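You operate a simulated robot arm through the tools that you are given. There is no shell and no other tool.

The job below is to be done with a simulated robot arm. You get a single attempt, and the scene is never put back.

TASK
Pull both chute pins, rack them, lift the chute half off and brush the sheet clean.
Fine: stand the half on the bench; use the blue brush and put it back. Set down upright: chute half, blue brush. What is to be rubbed or washed off counts as gone when no trace of it is left.

The check looks at the end state, three seconds after you hand in, the way a careful person would. Anything else that was tipped, shoved, dropped, spilled or broken makes it a failure. Flat cloth is picked up by pressing the open fingertips on it (5 to 10 N) and closing them slowly along it; thin cloth reads only 2 to 8 mm in the jaws.

THE ROBOT
A 7-joint arm with a two-finger parallel gripper, fixed in place. Base frame: the origin is on the floor under the middle of its stand, x ahead of it, y to its left, z up; the work surface is at about z = 0.88. Units: m, degrees, N and s.
It reaches about 1.479 m from its shoulder. Its first joint turns from -166.0 to 166.0 degrees. Payload 4.4 kg.
Tool frame: the origin (TCP) lies between the finger pads and is the grasp point; the fingertips stand 0.023 m ahead of it; z points along the fingers, y is the line along which they close. The gripper opens to 0.094 m. The fingers are 0.038 m wide and 0.01 m thick; the gripper's body (0.054 by 0.096 m) begins 0.039 m behind the TCP.
Orientation is that of the tool frame in the base frame, as a unit quaternion [w, x, y, z]. With the fingers straight down and closing along the base's y, the tool's x points along the base's -x, its y along +y and its z along -z.

THE INTERFACE
- The arm moves only by the tool drive_tool. Its argument "moves" is a list of rows, each an object (a shift or turn left out is 0, a gripper value left out holds the last) with "fingers": the opening, from 0 (shut) to 1 (fully open); "offset": the shift along the base's x, y, z in m, a list of three; "rotation": the turn, a rotation vector about the base's x, y, z in degrees, a list of three. In form: [{"fingers": fingers, "offset": [tx, ty, tz], "rotation": [ax, ay, az]}, ...]. A call has 1 to 20 rows; each row shifts and turns the commanded pose from where the row before left it. A row lasts 0.2 s, in which the tool goes at most 0.05 m and 8.6 degrees; a call with a longer step from one row to the next is refused whole, and so is a gripper value outside its range. A pose out of reach is approached as far as the arm can. The call stops where the force on the tool passes 40 N (or 10 N more than at its start, if that is more) or the arm is blocked; 0.2 s more then pass. Each finger travels about 0.072 m/s and halts on what it meets, pressing with about 26 N; the grip force reading is that of the motor and also rises with nothing between the fingers. The clock runs only during rows and for 0.2 s after the last one: add rows that do not move to give the fingers time. The reply holds the time, the measured pose of the TCP, the force on the tool along the base axes, the opening and the grip force, in the units named above and with some noise, with the torque about the TCP (base axes, N m) and any sound that the robot's microphone picked up.
- Cameras (640 x 400 px; columns grow to the right, rows downward): "scene" is fixed at [0.2132, 0.491, 1.5362]; the picture's right is [-0.36, -0.93, 0.00], its down [-0.59, 0.23, -0.78] and it looks along [0.72, -0.28, -0.63] (base axes); focal length 310 px, centre (320, 200). "wrist" rides on the gripper at [0.086, 0.016, -0.074] in the tool frame; the picture's right is [-0.18, 0.98, 0.00], its down [-0.58, -0.11, -0.81] and it looks along [-0.79, -0.15, 0.59] (tool axes); focal length 243 px, centre (320, 200). There is no depth. A picture from a camera that has moved, and an enlarged one, comes with that camera's place and axes in the base frame and with its lens. The place of the scene camera against the robot may be out by one fixed shift of up to 0.018 m in any direction.
- capture(camera): a new picture of that camera. It takes no simulated time.
- inspect(camera, box): a new picture of the part [left, top, right, bottom] of that camera's present view, enlarged. It takes no simulated time.
- close_job(): hands the job in; it is judged then, once.

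Nothing tells you positions but the pictures and the camera data. Unless the task says otherwise, let go and move clear before handing in.

The tools are called after "Call:" as name(argument=value, ...) on one line, values as JSON. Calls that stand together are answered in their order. drive_tool: Moves the arm, as the interface text tells. Its arguments: {"type":"object","properties":{"moves":{"type":"array"}},"required":["moves"]} The other tools are called the same way: capture (camera) takes a picture; inspect (camera, box) takes an enlarged picture of a part of a camera's view; close_job () hands the job in.

At the start:

```text
time_s: 0.0
ee_pos: [0.5636, 0.3063, 1.289]
ee_rot: [0.001, -0.001, 1.0, 0.0]
wrist_force: [1.0, 0.7, -0.7]
moment: [0.0, 0.04, 0.01]
width: 0.094
grasp_force: 0.1
```

scene: 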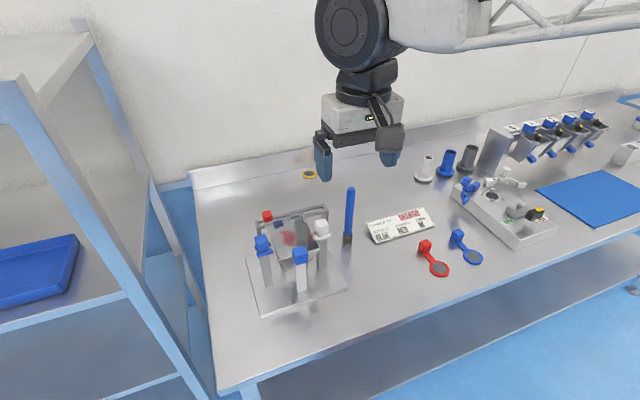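
wrist: 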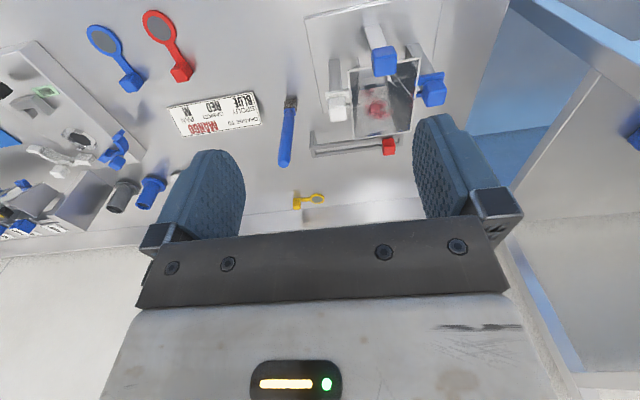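

I see a bench with a fixture at left (chute with blue pins, white and red pieces), a blue brush, a sign card, and other items. I will look closer at the parts before moving.

Call:
inspect(camera="scene", box=[230, 180, 370, 320])

Call:
inspect(camera="scene", box=[350, 130, 490, 290])

Call:
inspect(camera="scene", box=[450, 90, 640, 260])

Call:
inspect(camera="wrist", box=[280, 0, 460, 220])

Call:
inspect(camera="wrist", box=[60, 0, 300, 160])

Call:
inspect(camera="wrist", box=[0, 30, 180, 250])

```text
2.86 times, centred on (300, 250) of scene
camera zoom: at [0.2132, 0.491, 1.5362], right [-0.36, -0.93, 0.0], down [-0.59, 0.23, -0.78], along [0.72, -0.28, -0.63], focal length 886 px, centre (377, 57)
```

zoom: 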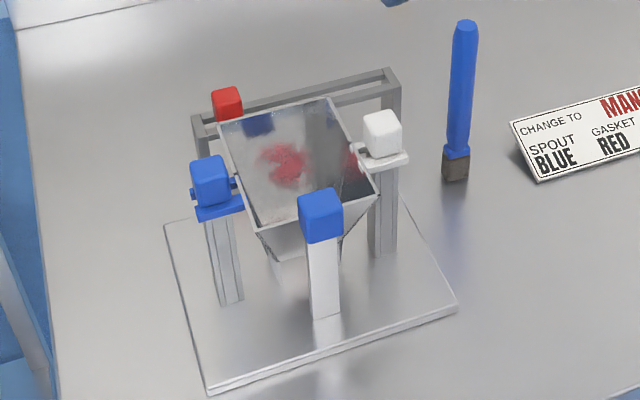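

```text
2.50 times, centred on (420, 210) of scene
camera zoom: at [0.2132, 0.491, 1.5362], right [-0.36, -0.93, 0.0], down [-0.59, 0.23, -0.78], along [0.72, -0.28, -0.63], focal length 776 px, centre (70, 175)
```

zoom: 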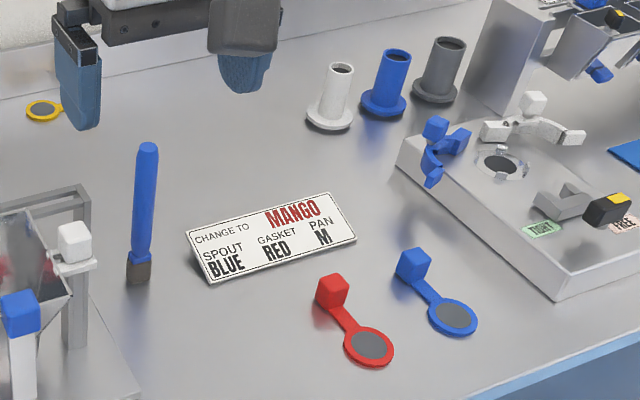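

```text
2.35 times, centred on (545, 175) of scene
camera zoom: at [0.2132, 0.491, 1.5362], right [-0.36, -0.93, 0.0], down [-0.59, 0.23, -0.78], along [0.72, -0.28, -0.63], focal length 730 px, centre (-209, 259)
```

zoom: 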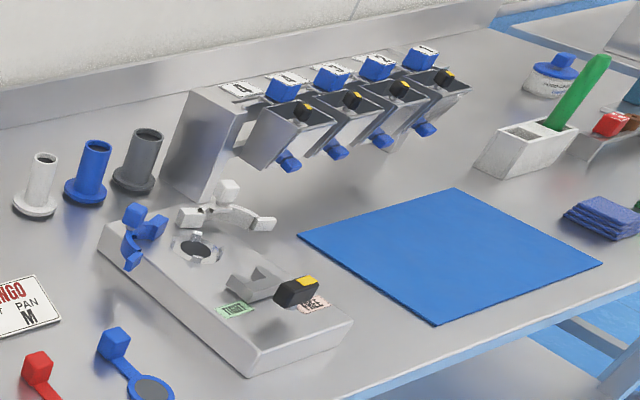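

```text
1.82 times, centred on (370, 110) of wrist
camera zoom: at [0.4783, 0.3224, 1.3658], right [0.18, 0.98, 0.0], down [0.58, -0.11, 0.81], along [0.79, -0.15, -0.59], focal length 441 px, centre (229, 364)
```

zoom: 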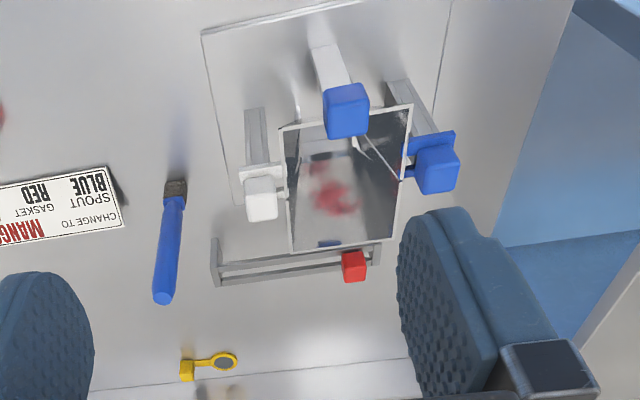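

```text
2.50 times, centred on (180, 80) of wrist
camera zoom: at [0.4783, 0.3224, 1.3658], right [0.18, 0.98, 0.0], down [0.58, -0.11, 0.81], along [0.79, -0.15, -0.59], focal length 606 px, centre (670, 500)
```

zoom: 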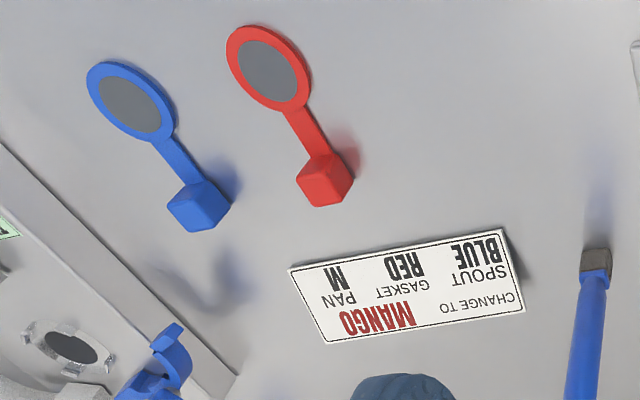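

```text
1.82 times, centred on (90, 140) of wrist
camera zoom: at [0.4783, 0.3224, 1.3658], right [0.18, 0.98, 0.0], down [0.58, -0.11, 0.81], along [0.79, -0.15, -0.59], focal length 441 px, centre (738, 309)
```

zoom: 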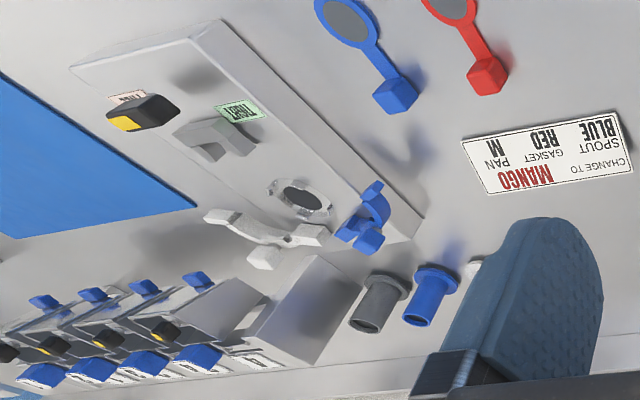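

The fixture on the left holds a metal hopper with a red stain inside, coloured knobs around it and a rail behind with a red knob. I'll move the wrist camera back and lower to get a clearer view from the front.

Call:
drive_tool(moves=[{"offset": [-0.035, 0.013, -0.02]}, {"offset": [-0.035, 0.013, -0.02]}, {"offset": [-0.035, 0.013, -0.02]}, {"offset": [-0.035, 0.013, -0.02]}, {}])

Call:
capture(camera="wrist")

Call:
capture(camera="scene")

```text
time_s: 1.2
ee_pos: [0.4235, 0.3592, 1.2111]
ee_rot: [0.001, 0.0, 1.0, 0.0]
wrist_force: [0.2, 0.1, 0.4]
moment: [0.0, -0.01, 0.02]
width: 0.0938
grasp_force: 0.1
```

```text
taken
camera wrist: at [0.338, 0.3732, 1.2875], right [0.18, 0.98, 0.0], down [0.58, -0.11, 0.81], along [0.79, -0.15, -0.59], focal length 243 px, centre (320, 200)
```

wrist: 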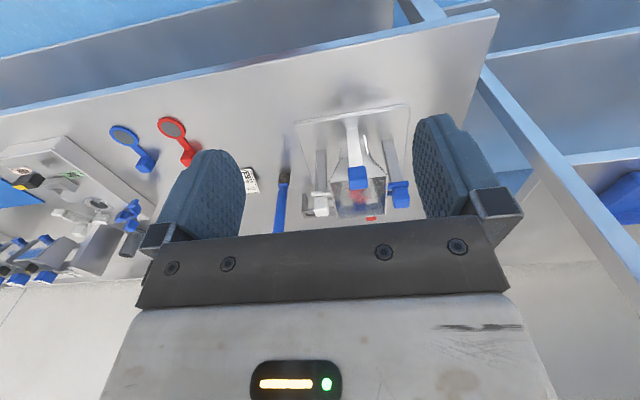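

```text
taken
```

scene: 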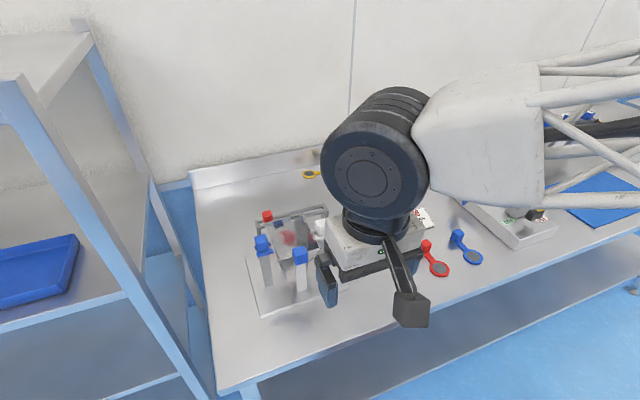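

Call:
inspect(camera="wrist", box=[280, 90, 430, 235])

Call:
inspect(camera="wrist", box=[300, 140, 420, 225])

```text
2.76 times, centred on (355, 162) of wrist
camera zoom: at [0.338, 0.3732, 1.2875], right [0.18, 0.98, 0.0], down [0.58, -0.11, 0.81], along [0.79, -0.15, -0.59], focal length 669 px, centre (223, 303)
```

zoom: 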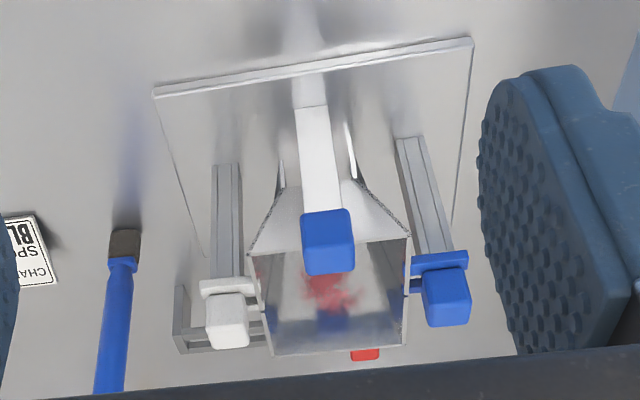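

```text
4.71 times, centred on (360, 182) of wrist
camera zoom: at [0.338, 0.3732, 1.2875], right [0.18, 0.98, 0.0], down [0.58, -0.11, 0.81], along [0.79, -0.15, -0.59], focal length 1142 px, centre (132, 282)
```

zoom: 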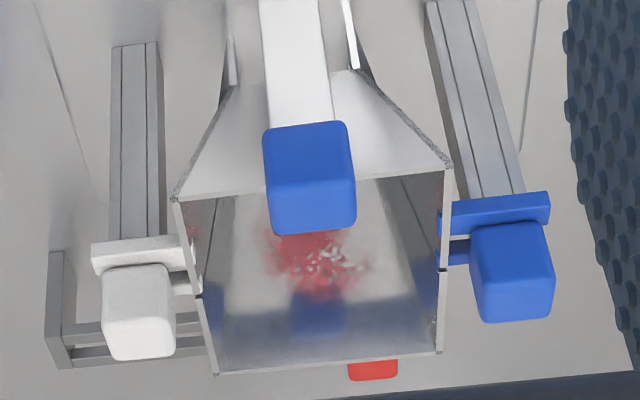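

The hopper is split into front and rear halves: a blue pin on the left post, a white pin on the right post, and a white bar with a blue knob on the front half. The brush stands upright at about (0.755, 0.207). Next I'll view it from the right side.

Call:
drive_tool(moves=[{"offset": [0.0252, -0.0236, 0.0], "rotation": [0, 0, 8.2]}, {"offset": [0.0252, -0.0236, 0.0], "rotation": [0, 0, 8.2]}, {"offset": [0.0252, -0.0236, 0.0], "rotation": [0, 0, 8.2]}, {"offset": [0.0252, -0.0236, 0.0], "rotation": [0, 0, 8.2]}, {"offset": [0.0252, -0.0236, 0.0], "rotation": [0, 0, 8.2]}, {"offset": [0.0252, -0.0236, 0.0], "rotation": [0, 0, 8.2]}, {"offset": [0.0252, -0.0236, 0.0], "rotation": [0, 0, 8.2]}, {"offset": [0.0252, -0.0236, -0.01], "rotation": [0, 0, 8.2]}, {"offset": [0.0252, -0.0236, -0.01], "rotation": [0, 0, 8.2]}, {"offset": [0.0252, -0.0236, -0.01], "rotation": [0, 0, 8.2]}, {"offset": [0.0252, -0.0236, -0.01], "rotation": [0, 0, 8.0]}, {}])

Call:
capture(camera="wrist")

Call:
inspect(camera="scene", box=[230, 180, 370, 320])

```text
time_s: 3.8
ee_pos: [0.7009, 0.0981, 1.1692]
ee_rot: [0.0, 0.708, -0.706, 0.001]
wrist_force: [0.1, 0.5, -0.5]
moment: [0.0, -0.03, 0.01]
width: 0.0941
grasp_force: 0.1
```

```text
taken
camera wrist: at [0.6852, 0.011, 1.2461], right [-0.98, 0.18, 0.0], down [0.11, 0.58, 0.81], along [0.15, 0.79, -0.59], focal length 243 px, centre (320, 200)
```

wrist: 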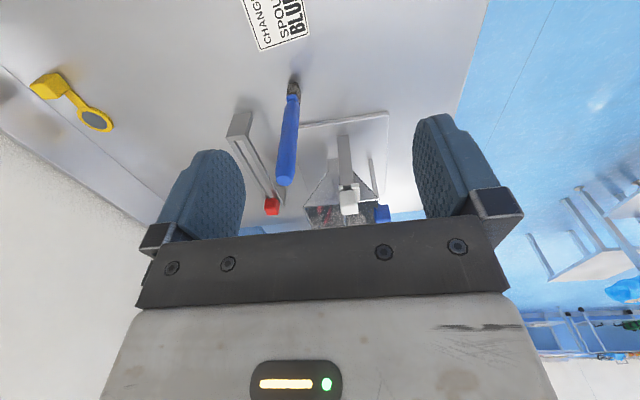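

```text
2.86 times, centred on (300, 250) of scene
camera zoom: at [0.2132, 0.491, 1.5362], right [-0.36, -0.93, 0.0], down [-0.59, 0.23, -0.78], along [0.72, -0.28, -0.63], focal length 886 px, centre (377, 57)
```

zoom: 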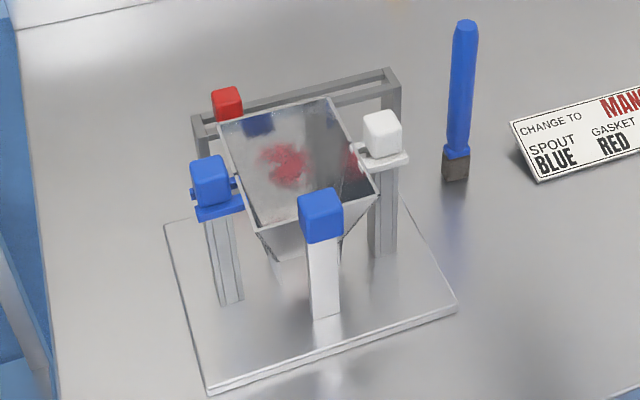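

Call:
inspect(camera="wrist", box=[210, 70, 420, 230])

Call:
inspect(camera="wrist", box=[290, 120, 400, 230])

Call:
inspect(camera="scene", box=[250, 195, 340, 270])

```text
2.50 times, centred on (315, 150) of wrist
camera zoom: at [0.6852, 0.011, 1.2461], right [-0.98, 0.18, 0.0], down [0.11, 0.58, 0.81], along [0.15, 0.79, -0.59], focal length 606 px, centre (332, 325)
```

zoom: 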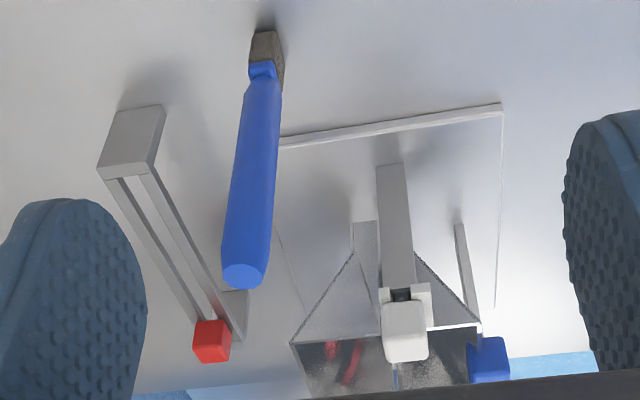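

```text
3.64 times, centred on (345, 175) of wrist
camera zoom: at [0.6852, 0.011, 1.2461], right [-0.98, 0.18, 0.0], down [0.11, 0.58, 0.81], along [0.15, 0.79, -0.59], focal length 882 px, centre (229, 291)
```

zoom: 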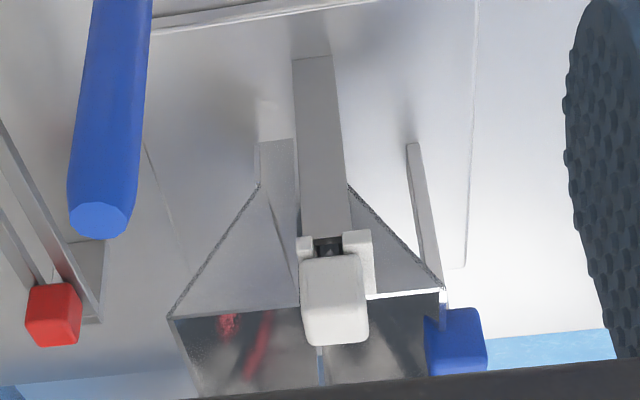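

```text
5.33 times, centred on (295, 232) of scene
camera zoom: at [0.2132, 0.491, 1.5362], right [-0.36, -0.93, 0.0], down [-0.59, 0.23, -0.78], along [0.72, -0.28, -0.63], focal length 1654 px, centre (453, 27)
```

zoom: 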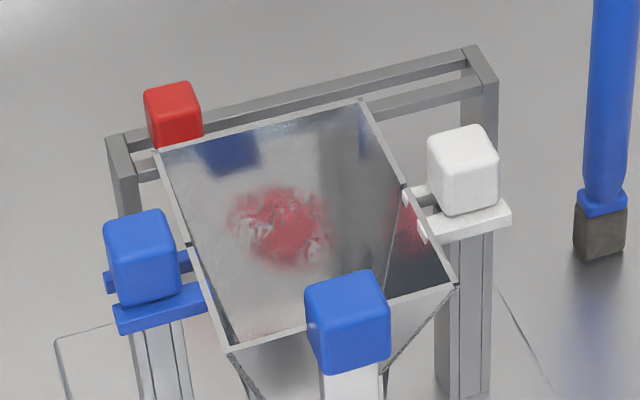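

I can see a slotted rack behind the fixture, with a red pin already hanging in it. I'll zoom in on the pins and rack to learn how they are built.

Call:
inspect(camera="wrist", box=[325, 165, 395, 228])

Call:
inspect(camera="wrist", box=[215, 100, 320, 225])

Call:
inspect(camera="scene", box=[250, 230, 290, 260])

Call:
inspect(camera="scene", box=[300, 215, 340, 245])

```text
6.35 times, centred on (360, 196) of wrist
camera zoom: at [0.6852, 0.011, 1.2461], right [-0.98, 0.18, 0.0], down [0.11, 0.58, 0.81], along [0.15, 0.79, -0.59], focal length 1540 px, centre (66, 222)
```

zoom: 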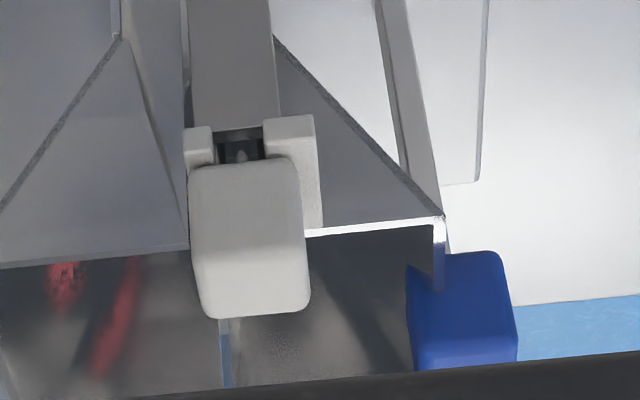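

```text
3.20 times, centred on (268, 162) of wrist
camera zoom: at [0.6852, 0.011, 1.2461], right [-0.98, 0.18, 0.0], down [0.11, 0.58, 0.81], along [0.15, 0.79, -0.59], focal length 776 px, centre (488, 320)
```

zoom: 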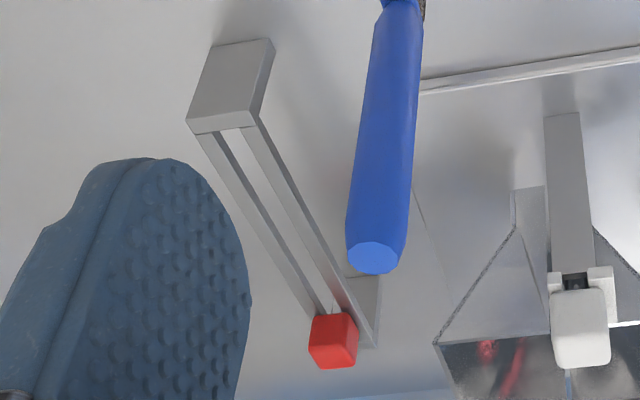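

```text
13.33 times, centred on (270, 245) of scene
camera zoom: at [0.2132, 0.491, 1.5362], right [-0.36, -0.93, 0.0], down [-0.59, 0.23, -0.78], along [0.72, -0.28, -0.63], focal length 4136 px, centre (987, -400)
```

zoom: 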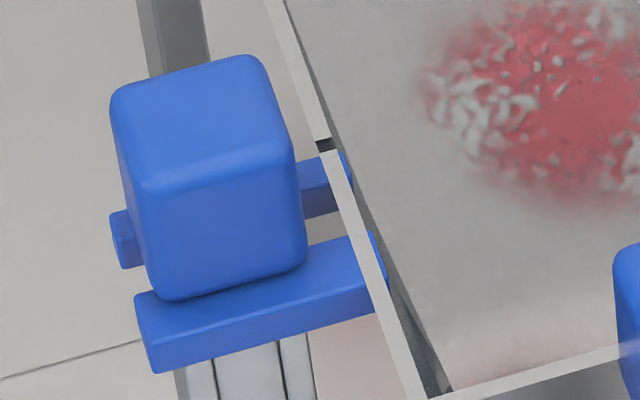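

```text
13.33 times, centred on (320, 230) of scene
camera zoom: at [0.2132, 0.491, 1.5362], right [-0.36, -0.93, 0.0], down [-0.59, 0.23, -0.78], along [0.72, -0.28, -0.63], focal length 4136 px, centre (320, -200)
```

zoom: 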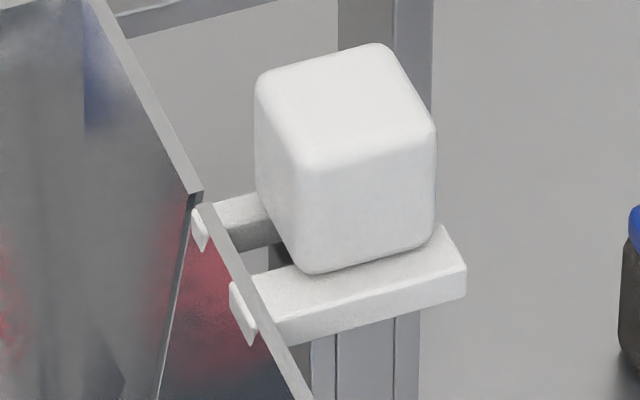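

The pins look like two-pronged forks with a cube knob, passing through holes in both hopper halves. I'll zoom in on the red piece on the rack for comparison.

Call:
inspect(camera="wrist", box=[255, 185, 295, 220])

Call:
inspect(camera="wrist", box=[335, 175, 370, 200])

Call:
inspect(camera="scene", box=[250, 200, 290, 230])

Call:
inspect(camera="scene", box=[280, 245, 320, 295])

```text
11.43 times, centred on (275, 202) of wrist
camera zoom: at [0.6852, 0.011, 1.2461], right [-0.98, 0.18, 0.0], down [0.11, 0.58, 0.81], along [0.15, 0.79, -0.59], focal length 2773 px, centre (834, 171)
```

zoom: 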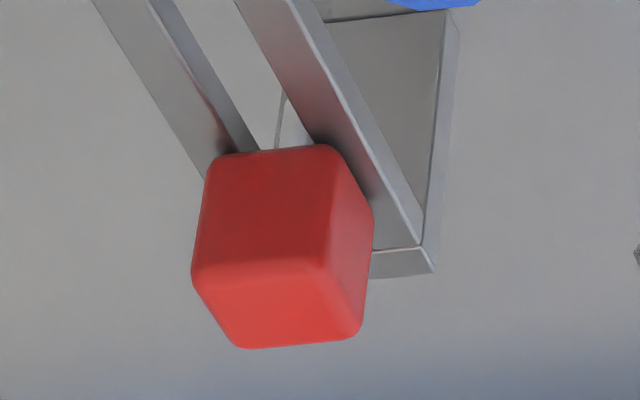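

```text
16.00 times, centred on (352, 188) of wrist
camera zoom: at [0.6852, 0.011, 1.2461], right [-0.98, 0.18, 0.0], down [0.11, 0.58, 0.81], along [0.15, 0.79, -0.59], focal length 3882 px, centre (-200, 400)
```

zoom: 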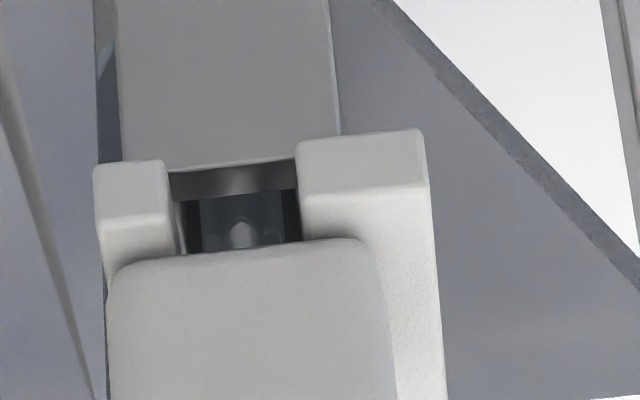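

```text
13.33 times, centred on (270, 215) of scene
camera zoom: at [0.2132, 0.491, 1.5362], right [-0.36, -0.93, 0.0], down [-0.59, 0.23, -0.78], along [0.72, -0.28, -0.63], focal length 4136 px, centre (987, 0)
```

zoom: 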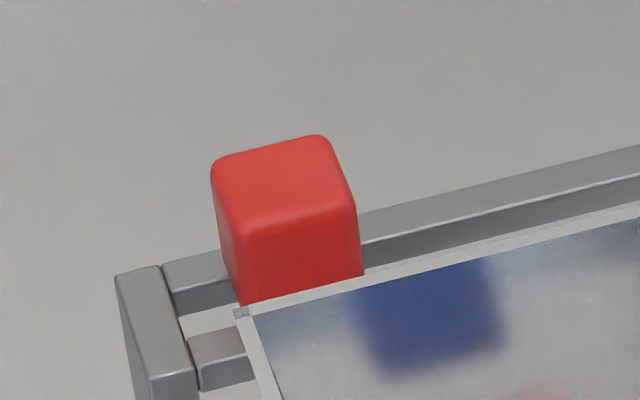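

```text
8.00 times, centred on (300, 270) of scene
camera zoom: at [0.2132, 0.491, 1.5362], right [-0.36, -0.93, 0.0], down [-0.59, 0.23, -0.78], along [0.72, -0.28, -0.63], focal length 2482 px, centre (480, -360)
```

zoom: 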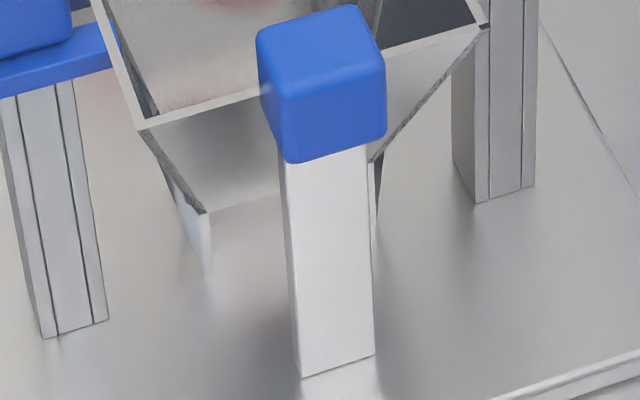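

The pins have cube knobs atop a fork, and the front half has a white leg or bar under its knob. I'll go back to the front, lower down, to see how the half is seated.

Call:
drive_tool(moves=[{"offset": [-0.0255, 0.0245, 0.0], "rotation": [0, 0, -8.2]}, {"offset": [-0.0255, 0.0245, 0.0], "rotation": [0, 0, -8.2]}, {"offset": [-0.0255, 0.0245, 0.0], "rotation": [0, 0, -8.2]}, {"offset": [-0.0255, 0.0245, 0.0], "rotation": [0, 0, -8.2]}, {"offset": [-0.0255, 0.0245, 0.0], "rotation": [0, 0, -8.2]}, {"offset": [-0.0255, 0.0245, 0.0], "rotation": [0, 0, -8.2]}, {"offset": [-0.0255, 0.0245, 0.0], "rotation": [0, 0, -8.2]}, {"offset": [-0.0255, 0.0245, 0.0], "rotation": [0, 0, -8.2]}, {"offset": [-0.0255, 0.0245, -0.02], "rotation": [0, 0, -8.2]}, {"offset": [-0.0255, 0.0245, -0.03], "rotation": [0, 0, -8.2]}, {"offset": [-0.0255, 0.0245, -0.03], "rotation": [0, 0, -8.0]}, {"offset": [0, 0.01, -0.04]}, {}])

Call:
capture(camera="wrist")

Call:
inspect(camera="wrist", box=[260, 120, 420, 235])

```text
time_s: 6.6
ee_pos: [0.4196, 0.3795, 1.0494]
ee_rot: [0.0, 0.0, 1.0, 0.0]
wrist_force: [-0.1, -0.9, 0.3]
moment: [0.0, 0.01, 0.05]
width: 0.094
grasp_force: 0.1
```

```text
taken
camera wrist: at [0.3348, 0.3941, 1.1264], right [0.18, 0.98, 0.0], down [0.58, -0.11, 0.81], along [0.79, -0.15, -0.59], focal length 243 px, centre (320, 200)
```

wrist: 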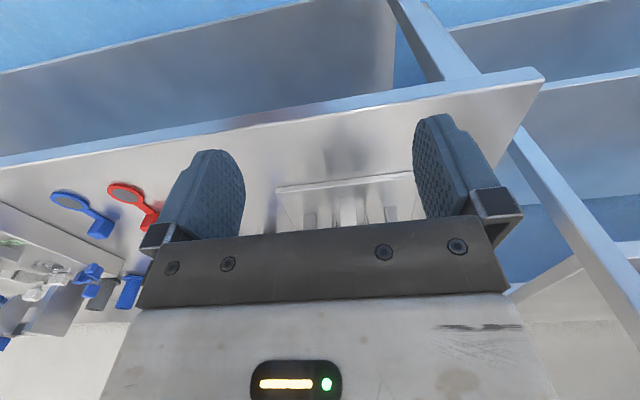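

```text
3.48 times, centred on (340, 178) of wrist
camera zoom: at [0.3348, 0.3941, 1.1264], right [0.18, 0.98, 0.0], down [0.58, -0.11, 0.81], along [0.79, -0.15, -0.59], focal length 844 px, centre (250, 278)
```

zoom: 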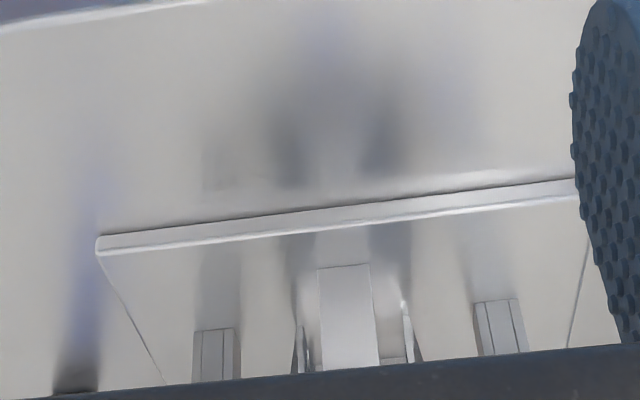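

The gripper hides the upper part from here, so I'll pitch the tool forward to look at the fixture horizontally.

Call:
drive_tool(moves=[{"rotation": [0, -8.5, 0]}, {"rotation": [0, -8.5, 0]}, {"rotation": [0, -8.5, 0]}, {"rotation": [0, -8.5, 0], "offset": [0, 0, 0.02]}, {}])

Call:
inspect(camera="wrist", box=[240, 90, 430, 240])

Call:
capture(camera="wrist")

```text
time_s: 7.8
ee_pos: [0.4204, 0.3793, 1.0713]
ee_rot: [0.294, 0.0, 0.956, 0.0]
wrist_force: [-0.2, 0.1, -0.2]
moment: [0.01, -0.02, -0.02]
width: 0.0941
grasp_force: 0.1
```

```text
2.67 times, centred on (335, 165) of wrist
camera zoom: at [0.3077, 0.3943, 1.0853], right [0.15, 0.98, 0.1], down [0.03, -0.11, 0.99], along [0.99, -0.15, -0.05], focal length 647 px, centre (280, 293)
```

zoom: 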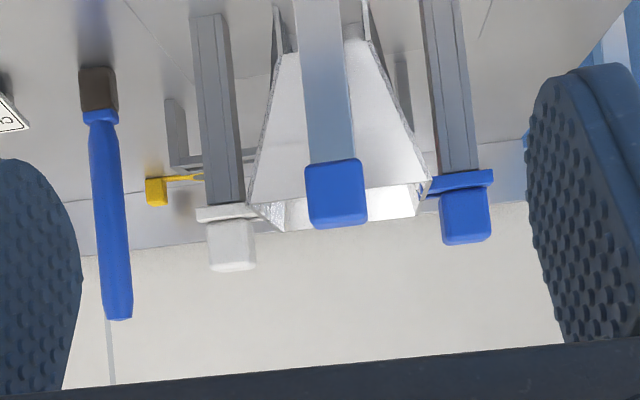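

```text
taken
camera wrist: at [0.3077, 0.3943, 1.0853], right [0.15, 0.98, 0.1], down [0.03, -0.11, 0.99], along [0.99, -0.15, -0.05], focal length 243 px, centre (320, 200)
```

wrist: 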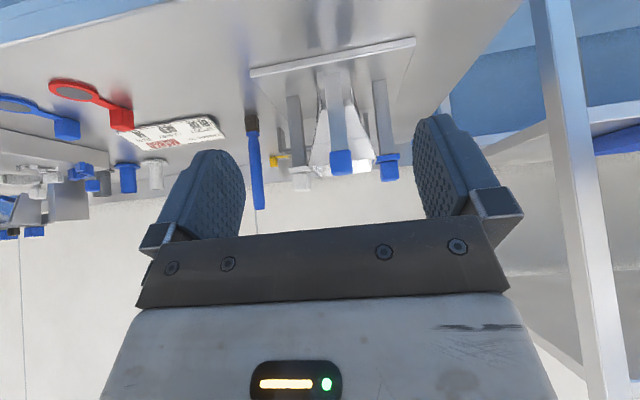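

Call:
inspect(camera="wrist", box=[280, 55, 400, 200])

Call:
inspect(camera="wrist", box=[275, 130, 345, 200])

Call:
inspect(camera="wrist", box=[340, 130, 410, 200])

Call:
inspect(camera="wrist", box=[280, 55, 400, 130])

```text
2.76 times, centred on (340, 128) of wrist
camera zoom: at [0.3077, 0.3943, 1.0853], right [0.15, 0.98, 0.1], down [0.03, -0.11, 0.99], along [0.99, -0.15, -0.05], focal length 669 px, centre (265, 400)
```

zoom: 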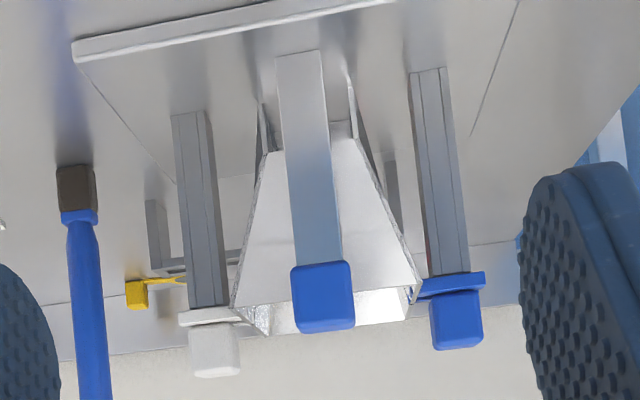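

```text
5.71 times, centred on (310, 165) of wrist
camera zoom: at [0.3077, 0.3943, 1.0853], right [0.15, 0.98, 0.1], down [0.03, -0.11, 0.99], along [0.99, -0.15, -0.05], focal length 1386 px, centre (377, 400)
```

zoom: 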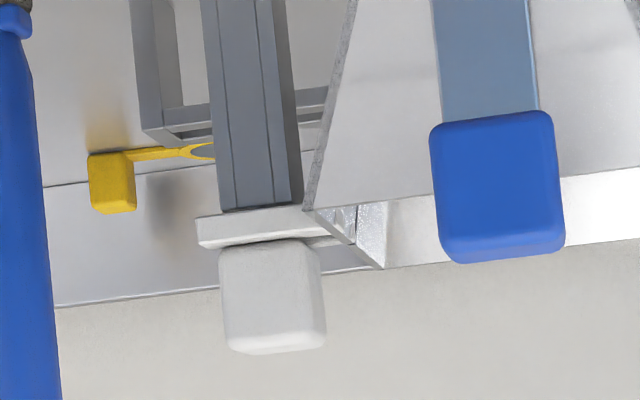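

```text
5.71 times, centred on (375, 165) of wrist
camera zoom: at [0.3077, 0.3943, 1.0853], right [0.15, 0.98, 0.1], down [0.03, -0.11, 0.99], along [0.99, -0.15, -0.05], focal length 1386 px, centre (6, 400)
```

zoom: 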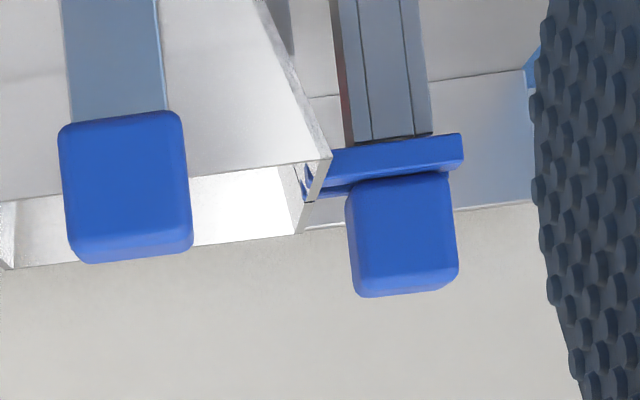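

```text
5.33 times, centred on (340, 92) of wrist
camera zoom: at [0.3077, 0.3943, 1.0853], right [0.15, 0.98, 0.1], down [0.03, -0.11, 0.99], along [0.99, -0.15, -0.05], focal length 1294 px, centre (213, 773)
```

zoom: 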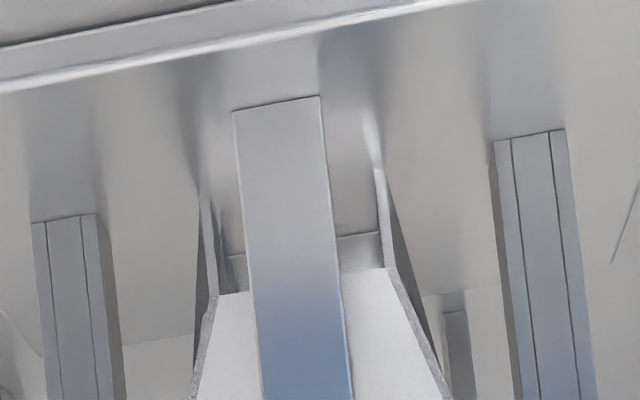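

The front half seems to rest on a metal leg under its knob, and the pins sit on tubular posts. I'll look from above to find out which way the pins come out.

Call:
drive_tool(moves=[{"rotation": [0, 8.5, 0], "offset": [0, 0, 0.045]}, {"rotation": [0, 8.5, 0], "offset": [0.01, 0, 0.045]}, {"rotation": [0, 8.5, 0], "offset": [0.01, 0, 0.045]}, {"rotation": [0, 8.5, 0], "offset": [0.02, 0, 0.045]}, {"rotation": [0, 8.5, 0], "offset": [0.045, 0, 0.01]}, {"rotation": [0, 8.5, 0], "offset": [0.045, 0, 0.01]}, {"rotation": [0, 8.5, 0], "offset": [0.045, 0, 0]}, {"rotation": [0, 8.5, 0], "offset": [0.045, 0, 0]}, {"rotation": [0, 8.5, 0], "offset": [0.03, 0, 0]}, {}])

Call:
capture(camera="wrist")

Call:
inspect(camera="wrist", box=[240, 60, 430, 240])

```text
time_s: 10.0
ee_pos: [0.6704, 0.3802, 1.2709]
ee_rot: [-0.364, 0.0, 0.932, 0.0]
wrist_force: [0.7, 0.5, -0.1]
moment: [0.0, 0.0, 0.01]
width: 0.094
grasp_force: 0.0
```

```text
taken
camera wrist: at [0.6577, 0.3953, 1.3859], right [0.14, 0.98, -0.12], down [0.97, -0.11, 0.2], along [0.18, -0.15, -0.97], focal length 243 px, centre (320, 200)
```

wrist: 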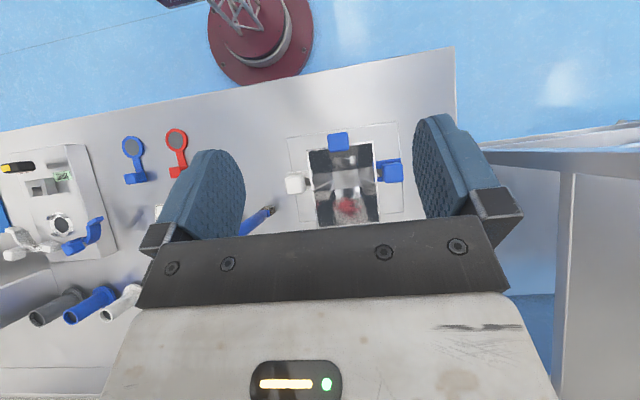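

```text
2.22 times, centred on (335, 150) of wrist
camera zoom: at [0.6577, 0.3953, 1.3859], right [0.14, 0.98, -0.12], down [0.97, -0.11, 0.2], along [0.18, -0.15, -0.97], focal length 539 px, centre (287, 311)
```

zoom: 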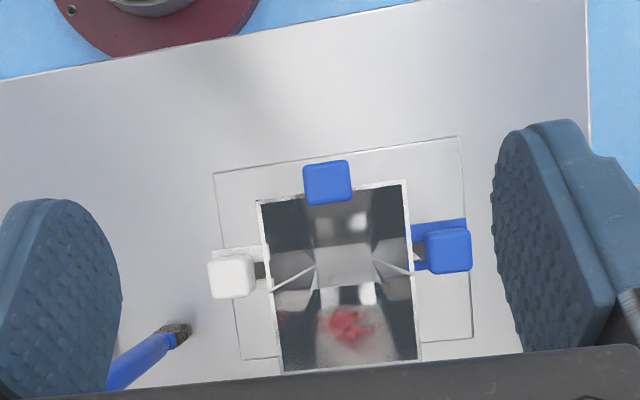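

Call:
inspect(camera="wrist", box=[280, 120, 410, 235])

Call:
inspect(camera="wrist", box=[280, 165, 330, 205])

Call:
inspect(camera="wrist", box=[365, 150, 410, 190])

Call:
inspect(camera="wrist", box=[315, 125, 365, 165])

```text
3.48 times, centred on (345, 178) of wrist
camera zoom: at [0.6577, 0.3953, 1.3859], right [0.14, 0.98, -0.12], down [0.97, -0.11, 0.2], along [0.18, -0.15, -0.97], focal length 844 px, centre (233, 278)
```

zoom: 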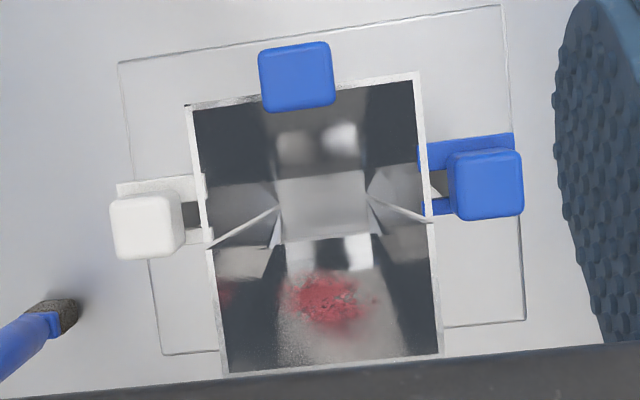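

```text
10.00 times, centred on (305, 185) of wrist
camera zoom: at [0.6577, 0.3953, 1.3859], right [0.14, 0.98, -0.12], down [0.97, -0.11, 0.2], along [0.18, -0.15, -0.97], focal length 2426 px, centre (470, 350)
```

zoom: 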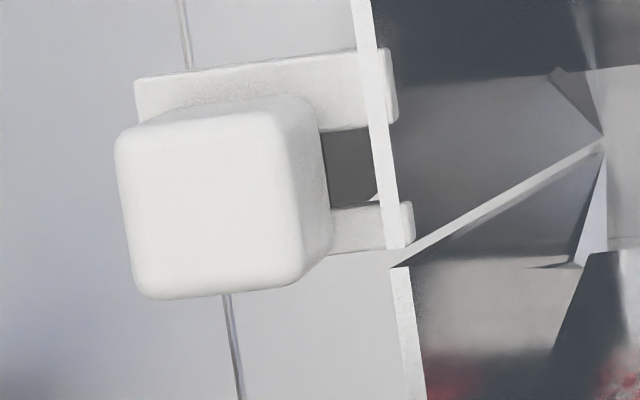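

```text
10.00 times, centred on (388, 170) of wrist
camera zoom: at [0.6577, 0.3953, 1.3859], right [0.14, 0.98, -0.12], down [0.97, -0.11, 0.2], along [0.18, -0.15, -0.97], focal length 2426 px, centre (-355, 500)
```

zoom: 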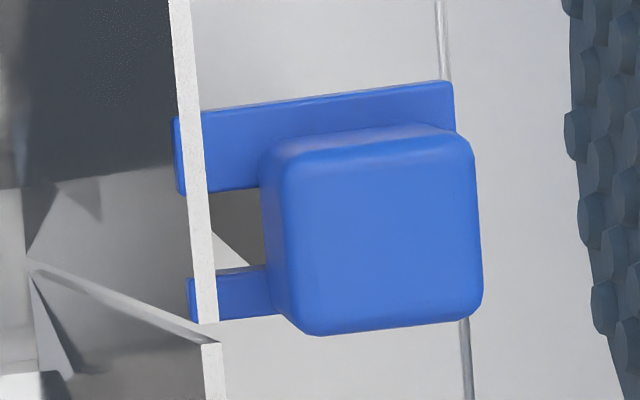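

```text
10.00 times, centred on (340, 145) of wrist
camera zoom: at [0.6577, 0.3953, 1.3859], right [0.14, 0.98, -0.12], down [0.97, -0.11, 0.2], along [0.18, -0.15, -0.97], focal length 2426 px, centre (120, 750)
```

zoom: 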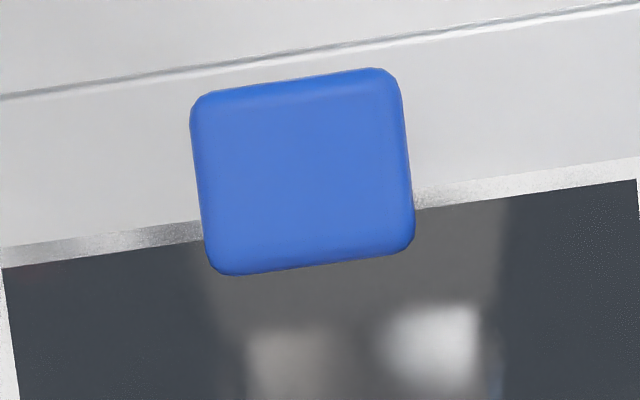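

The top view settles it: the forks are ears fixed to the front half, and each pin is a cube with a peg dropping through its ear into a tube post. The pins therefore pull straight up and hang in the rack slot like the red one. I'll level the tool, turn it to close along x and go above the white pin at about (0.697, 0.308).

Call:
drive_tool(moves=[{"rotation": [0, -8.5, 0]}, {"rotation": [0, -8.5, 0]}, {"rotation": [0, -8.5, 0]}, {"rotation": [0, -8.5, 0]}, {"rotation": [0, -8.5, 0]}, {"rotation": [0, 0, 8.2], "offset": [0.0024, -0.0066, 0]}, {"rotation": [0, 0, 8.2], "offset": [0.0024, -0.0066, 0]}, {"rotation": [0, 0, 8.2], "offset": [0.0024, -0.0066, 0]}, {"rotation": [0, 0, 8.2], "offset": [0.0024, -0.0066, 0]}, {"rotation": [0, 0, 8.2], "offset": [0.0024, -0.0066, 0]}, {"rotation": [0, 0, 8.2], "offset": [0.0024, -0.0066, -0.02]}, {"rotation": [0, 0, 8.2], "offset": [0.0024, -0.0066, -0.02]}, {"rotation": [0, 0, 8.2], "offset": [0.0024, -0.0066, -0.02]}, {"rotation": [0, 0, 8.2], "offset": [0.0024, -0.0066, -0.02]}, {"rotation": [0, 0, 8.2], "offset": [0.0024, -0.0066, -0.02]}, {"rotation": [0, 0, 8.0], "offset": [0.0024, -0.0057, -0.02]}, {}])

Call:
capture(camera="wrist")

Call:
capture(camera="scene")

```text
time_s: 13.6
ee_pos: [0.6963, 0.3079, 1.1508]
ee_rot: [0.0, 0.708, -0.706, -0.001]
wrist_force: [-0.4, -0.6, 0.2]
moment: [-0.02, -0.02, -0.02]
width: 0.094
grasp_force: 0.1
```

```text
taken
camera wrist: at [0.6817, 0.2191, 1.2262], right [-0.98, 0.18, 0.0], down [0.11, 0.58, 0.81], along [0.15, 0.79, -0.59], focal length 243 px, centre (320, 200)
```

wrist: 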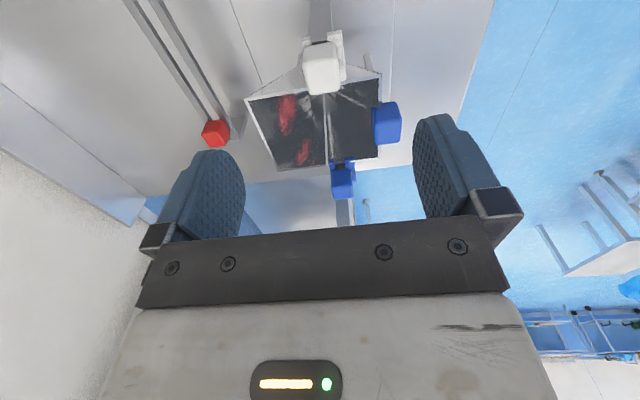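

```text
taken
```

scene: 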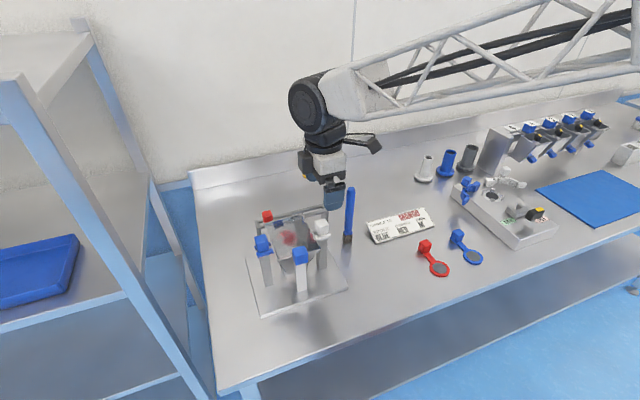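

Now I have a nearer view of the white pin and the rack, so I'll zoom in on both.

Call:
inspect(camera="wrist", box=[290, 20, 360, 100])

Call:
inspect(camera="wrist", box=[140, 60, 240, 160])

Call:
inspect(camera="wrist", box=[100, 0, 260, 150])

```text
5.00 times, centred on (325, 60) of wrist
camera zoom: at [0.6817, 0.2191, 1.2262], right [-0.98, 0.18, 0.0], down [0.11, 0.58, 0.81], along [0.15, 0.79, -0.59], focal length 1213 px, centre (295, 900)
```

zoom: 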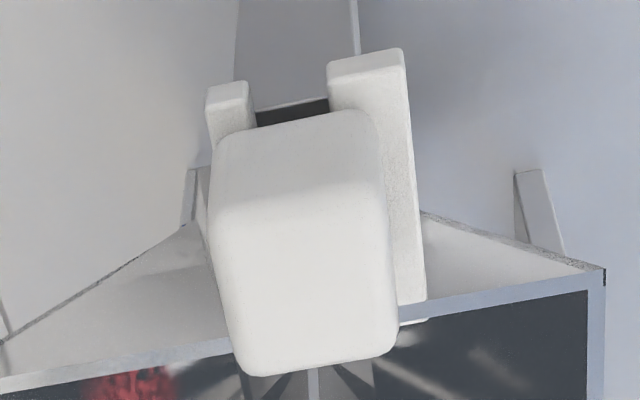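

```text
4.00 times, centred on (190, 110) of wrist
camera zoom: at [0.6817, 0.2191, 1.2262], right [-0.98, 0.18, 0.0], down [0.11, 0.58, 0.81], along [0.15, 0.79, -0.59], focal length 970 px, centre (840, 560)
```

zoom: 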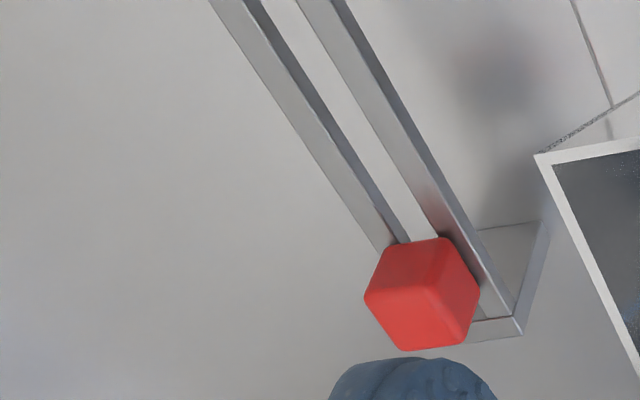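

```text
2.67 times, centred on (180, 75) of wrist
camera zoom: at [0.6817, 0.2191, 1.2262], right [-0.98, 0.18, 0.0], down [0.11, 0.58, 0.81], along [0.15, 0.79, -0.59], focal length 647 px, centre (693, 533)
```

zoom: 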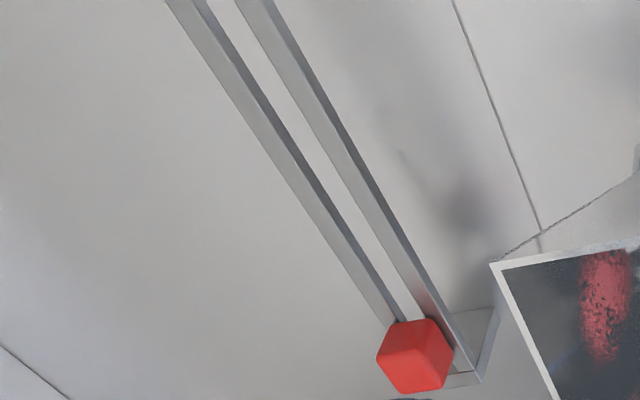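

The rack slot runs along y at x≈0.861, is about 14 mm wide, and its rail tops are near z≈0.938. Now I'll go down over the white cube with the fingers either side in x, staying just above the ears.

Call:
drive_tool(moves=[{"fingers": 0.65, "offset": [0.0007, -0.003, -0.03]}, {"offset": [0, 0, -0.03]}, {"offset": [0, 0, -0.025]}, {"offset": [0, 0, -0.015]}, {"offset": [0, 0, -0.005]}, {}])

Call:
capture(camera="wrist")

Call:
inspect(camera="scene", box=[270, 180, 370, 260])

```text
time_s: 15.0
ee_pos: [0.6969, 0.3046, 1.0469]
ee_rot: [0.0, 0.707, -0.707, 0.0]
wrist_force: [-0.3, -0.2, 0.0]
moment: [0.04, -0.02, 0.0]
width: 0.0611
grasp_force: 0.1
```

```text
taken
camera wrist: at [0.6821, 0.2168, 1.1221], right [-0.98, 0.18, 0.0], down [0.11, 0.58, 0.81], along [0.15, 0.79, -0.59], focal length 243 px, centre (320, 200)
```

wrist: 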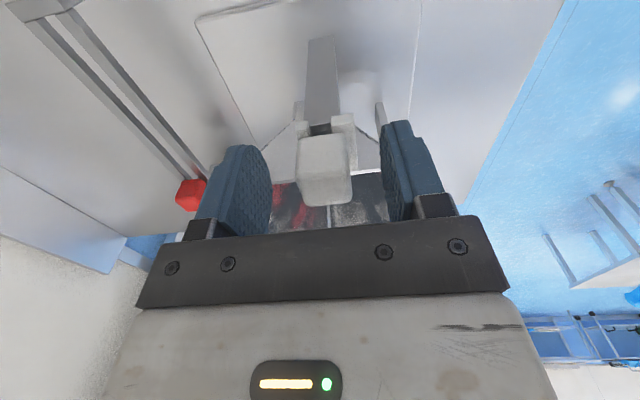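

```text
5.00 times, centred on (320, 220) of scene
camera zoom: at [0.2132, 0.491, 1.5362], right [-0.36, -0.93, 0.0], down [-0.59, 0.23, -0.78], along [0.72, -0.28, -0.63], focal length 1551 px, centre (320, 100)
```

zoom: 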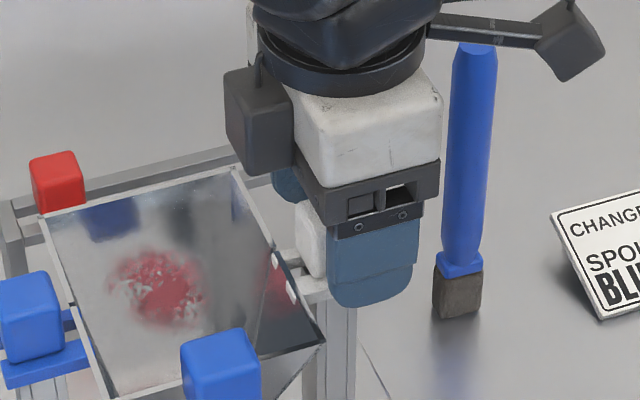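

The fingers straddle the white cube. I'll close on it.

Call:
drive_tool(moves=[{"fingers": 0.4}, {"fingers": 0.3}, {"fingers": 0.2}, {"fingers": 0.2}, {}])

Call:
capture(camera="wrist")

```text
time_s: 16.2
ee_pos: [0.6973, 0.3043, 1.0463]
ee_rot: [0.0, 0.707, -0.707, 0.001]
wrist_force: [0.3, -0.2, 0.4]
moment: [0.01, 0.0, 0.01]
width: 0.0253
grasp_force: 25.9
```

```text
taken
camera wrist: at [0.6821, 0.2168, 1.1223], right [-0.98, 0.18, 0.0], down [0.11, 0.58, 0.81], along [0.15, 0.79, -0.59], focal length 243 px, centre (320, 200)
```

wrist: 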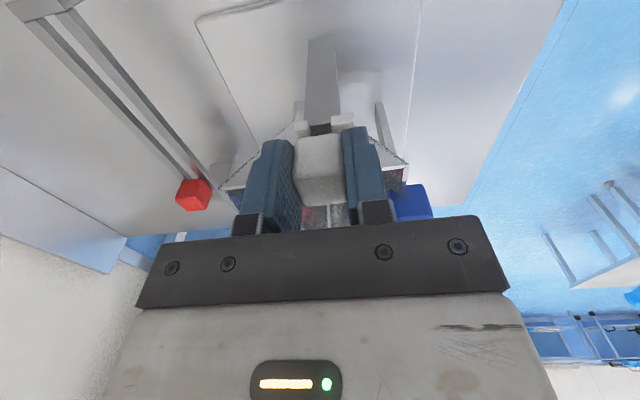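

The cube is held (25 mm wide, 26 N grip). I'll lift it slowly and watch the force.

Call:
drive_tool(moves=[{"fingers": 0.2, "offset": [0, 0, 0.005]}, {"offset": [0, 0, 0.005]}, {"offset": [0, 0, 0.005]}, {}])

Call:
capture(camera="wrist")

Call:
inspect(camera="scene", box=[270, 180, 370, 260])

```text
time_s: 17.2
ee_pos: [0.697, 0.3049, 1.0588]
ee_rot: [0.0, -0.707, 0.707, 0.001]
wrist_force: [-1.7, 0.2, -0.5]
moment: [0.01, 0.1, 0.01]
width: 0.025
grasp_force: 25.9
```

```text
taken
camera wrist: at [0.6822, 0.2173, 1.136], right [-0.98, 0.18, 0.0], down [0.11, 0.58, 0.81], along [0.15, 0.79, -0.59], focal length 243 px, centre (320, 200)
```

wrist: 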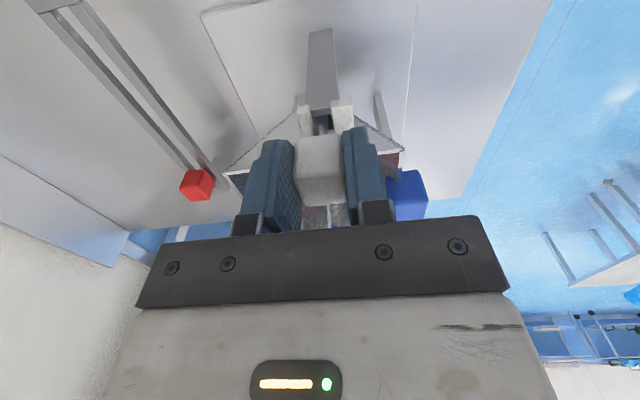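

```text
5.00 times, centred on (320, 220) of scene
camera zoom: at [0.2132, 0.491, 1.5362], right [-0.36, -0.93, 0.0], down [-0.59, 0.23, -0.78], along [0.72, -0.28, -0.63], focal length 1551 px, centre (320, 100)
```

zoom: 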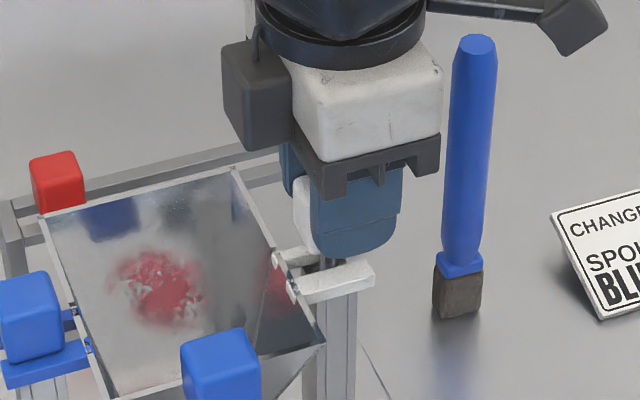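

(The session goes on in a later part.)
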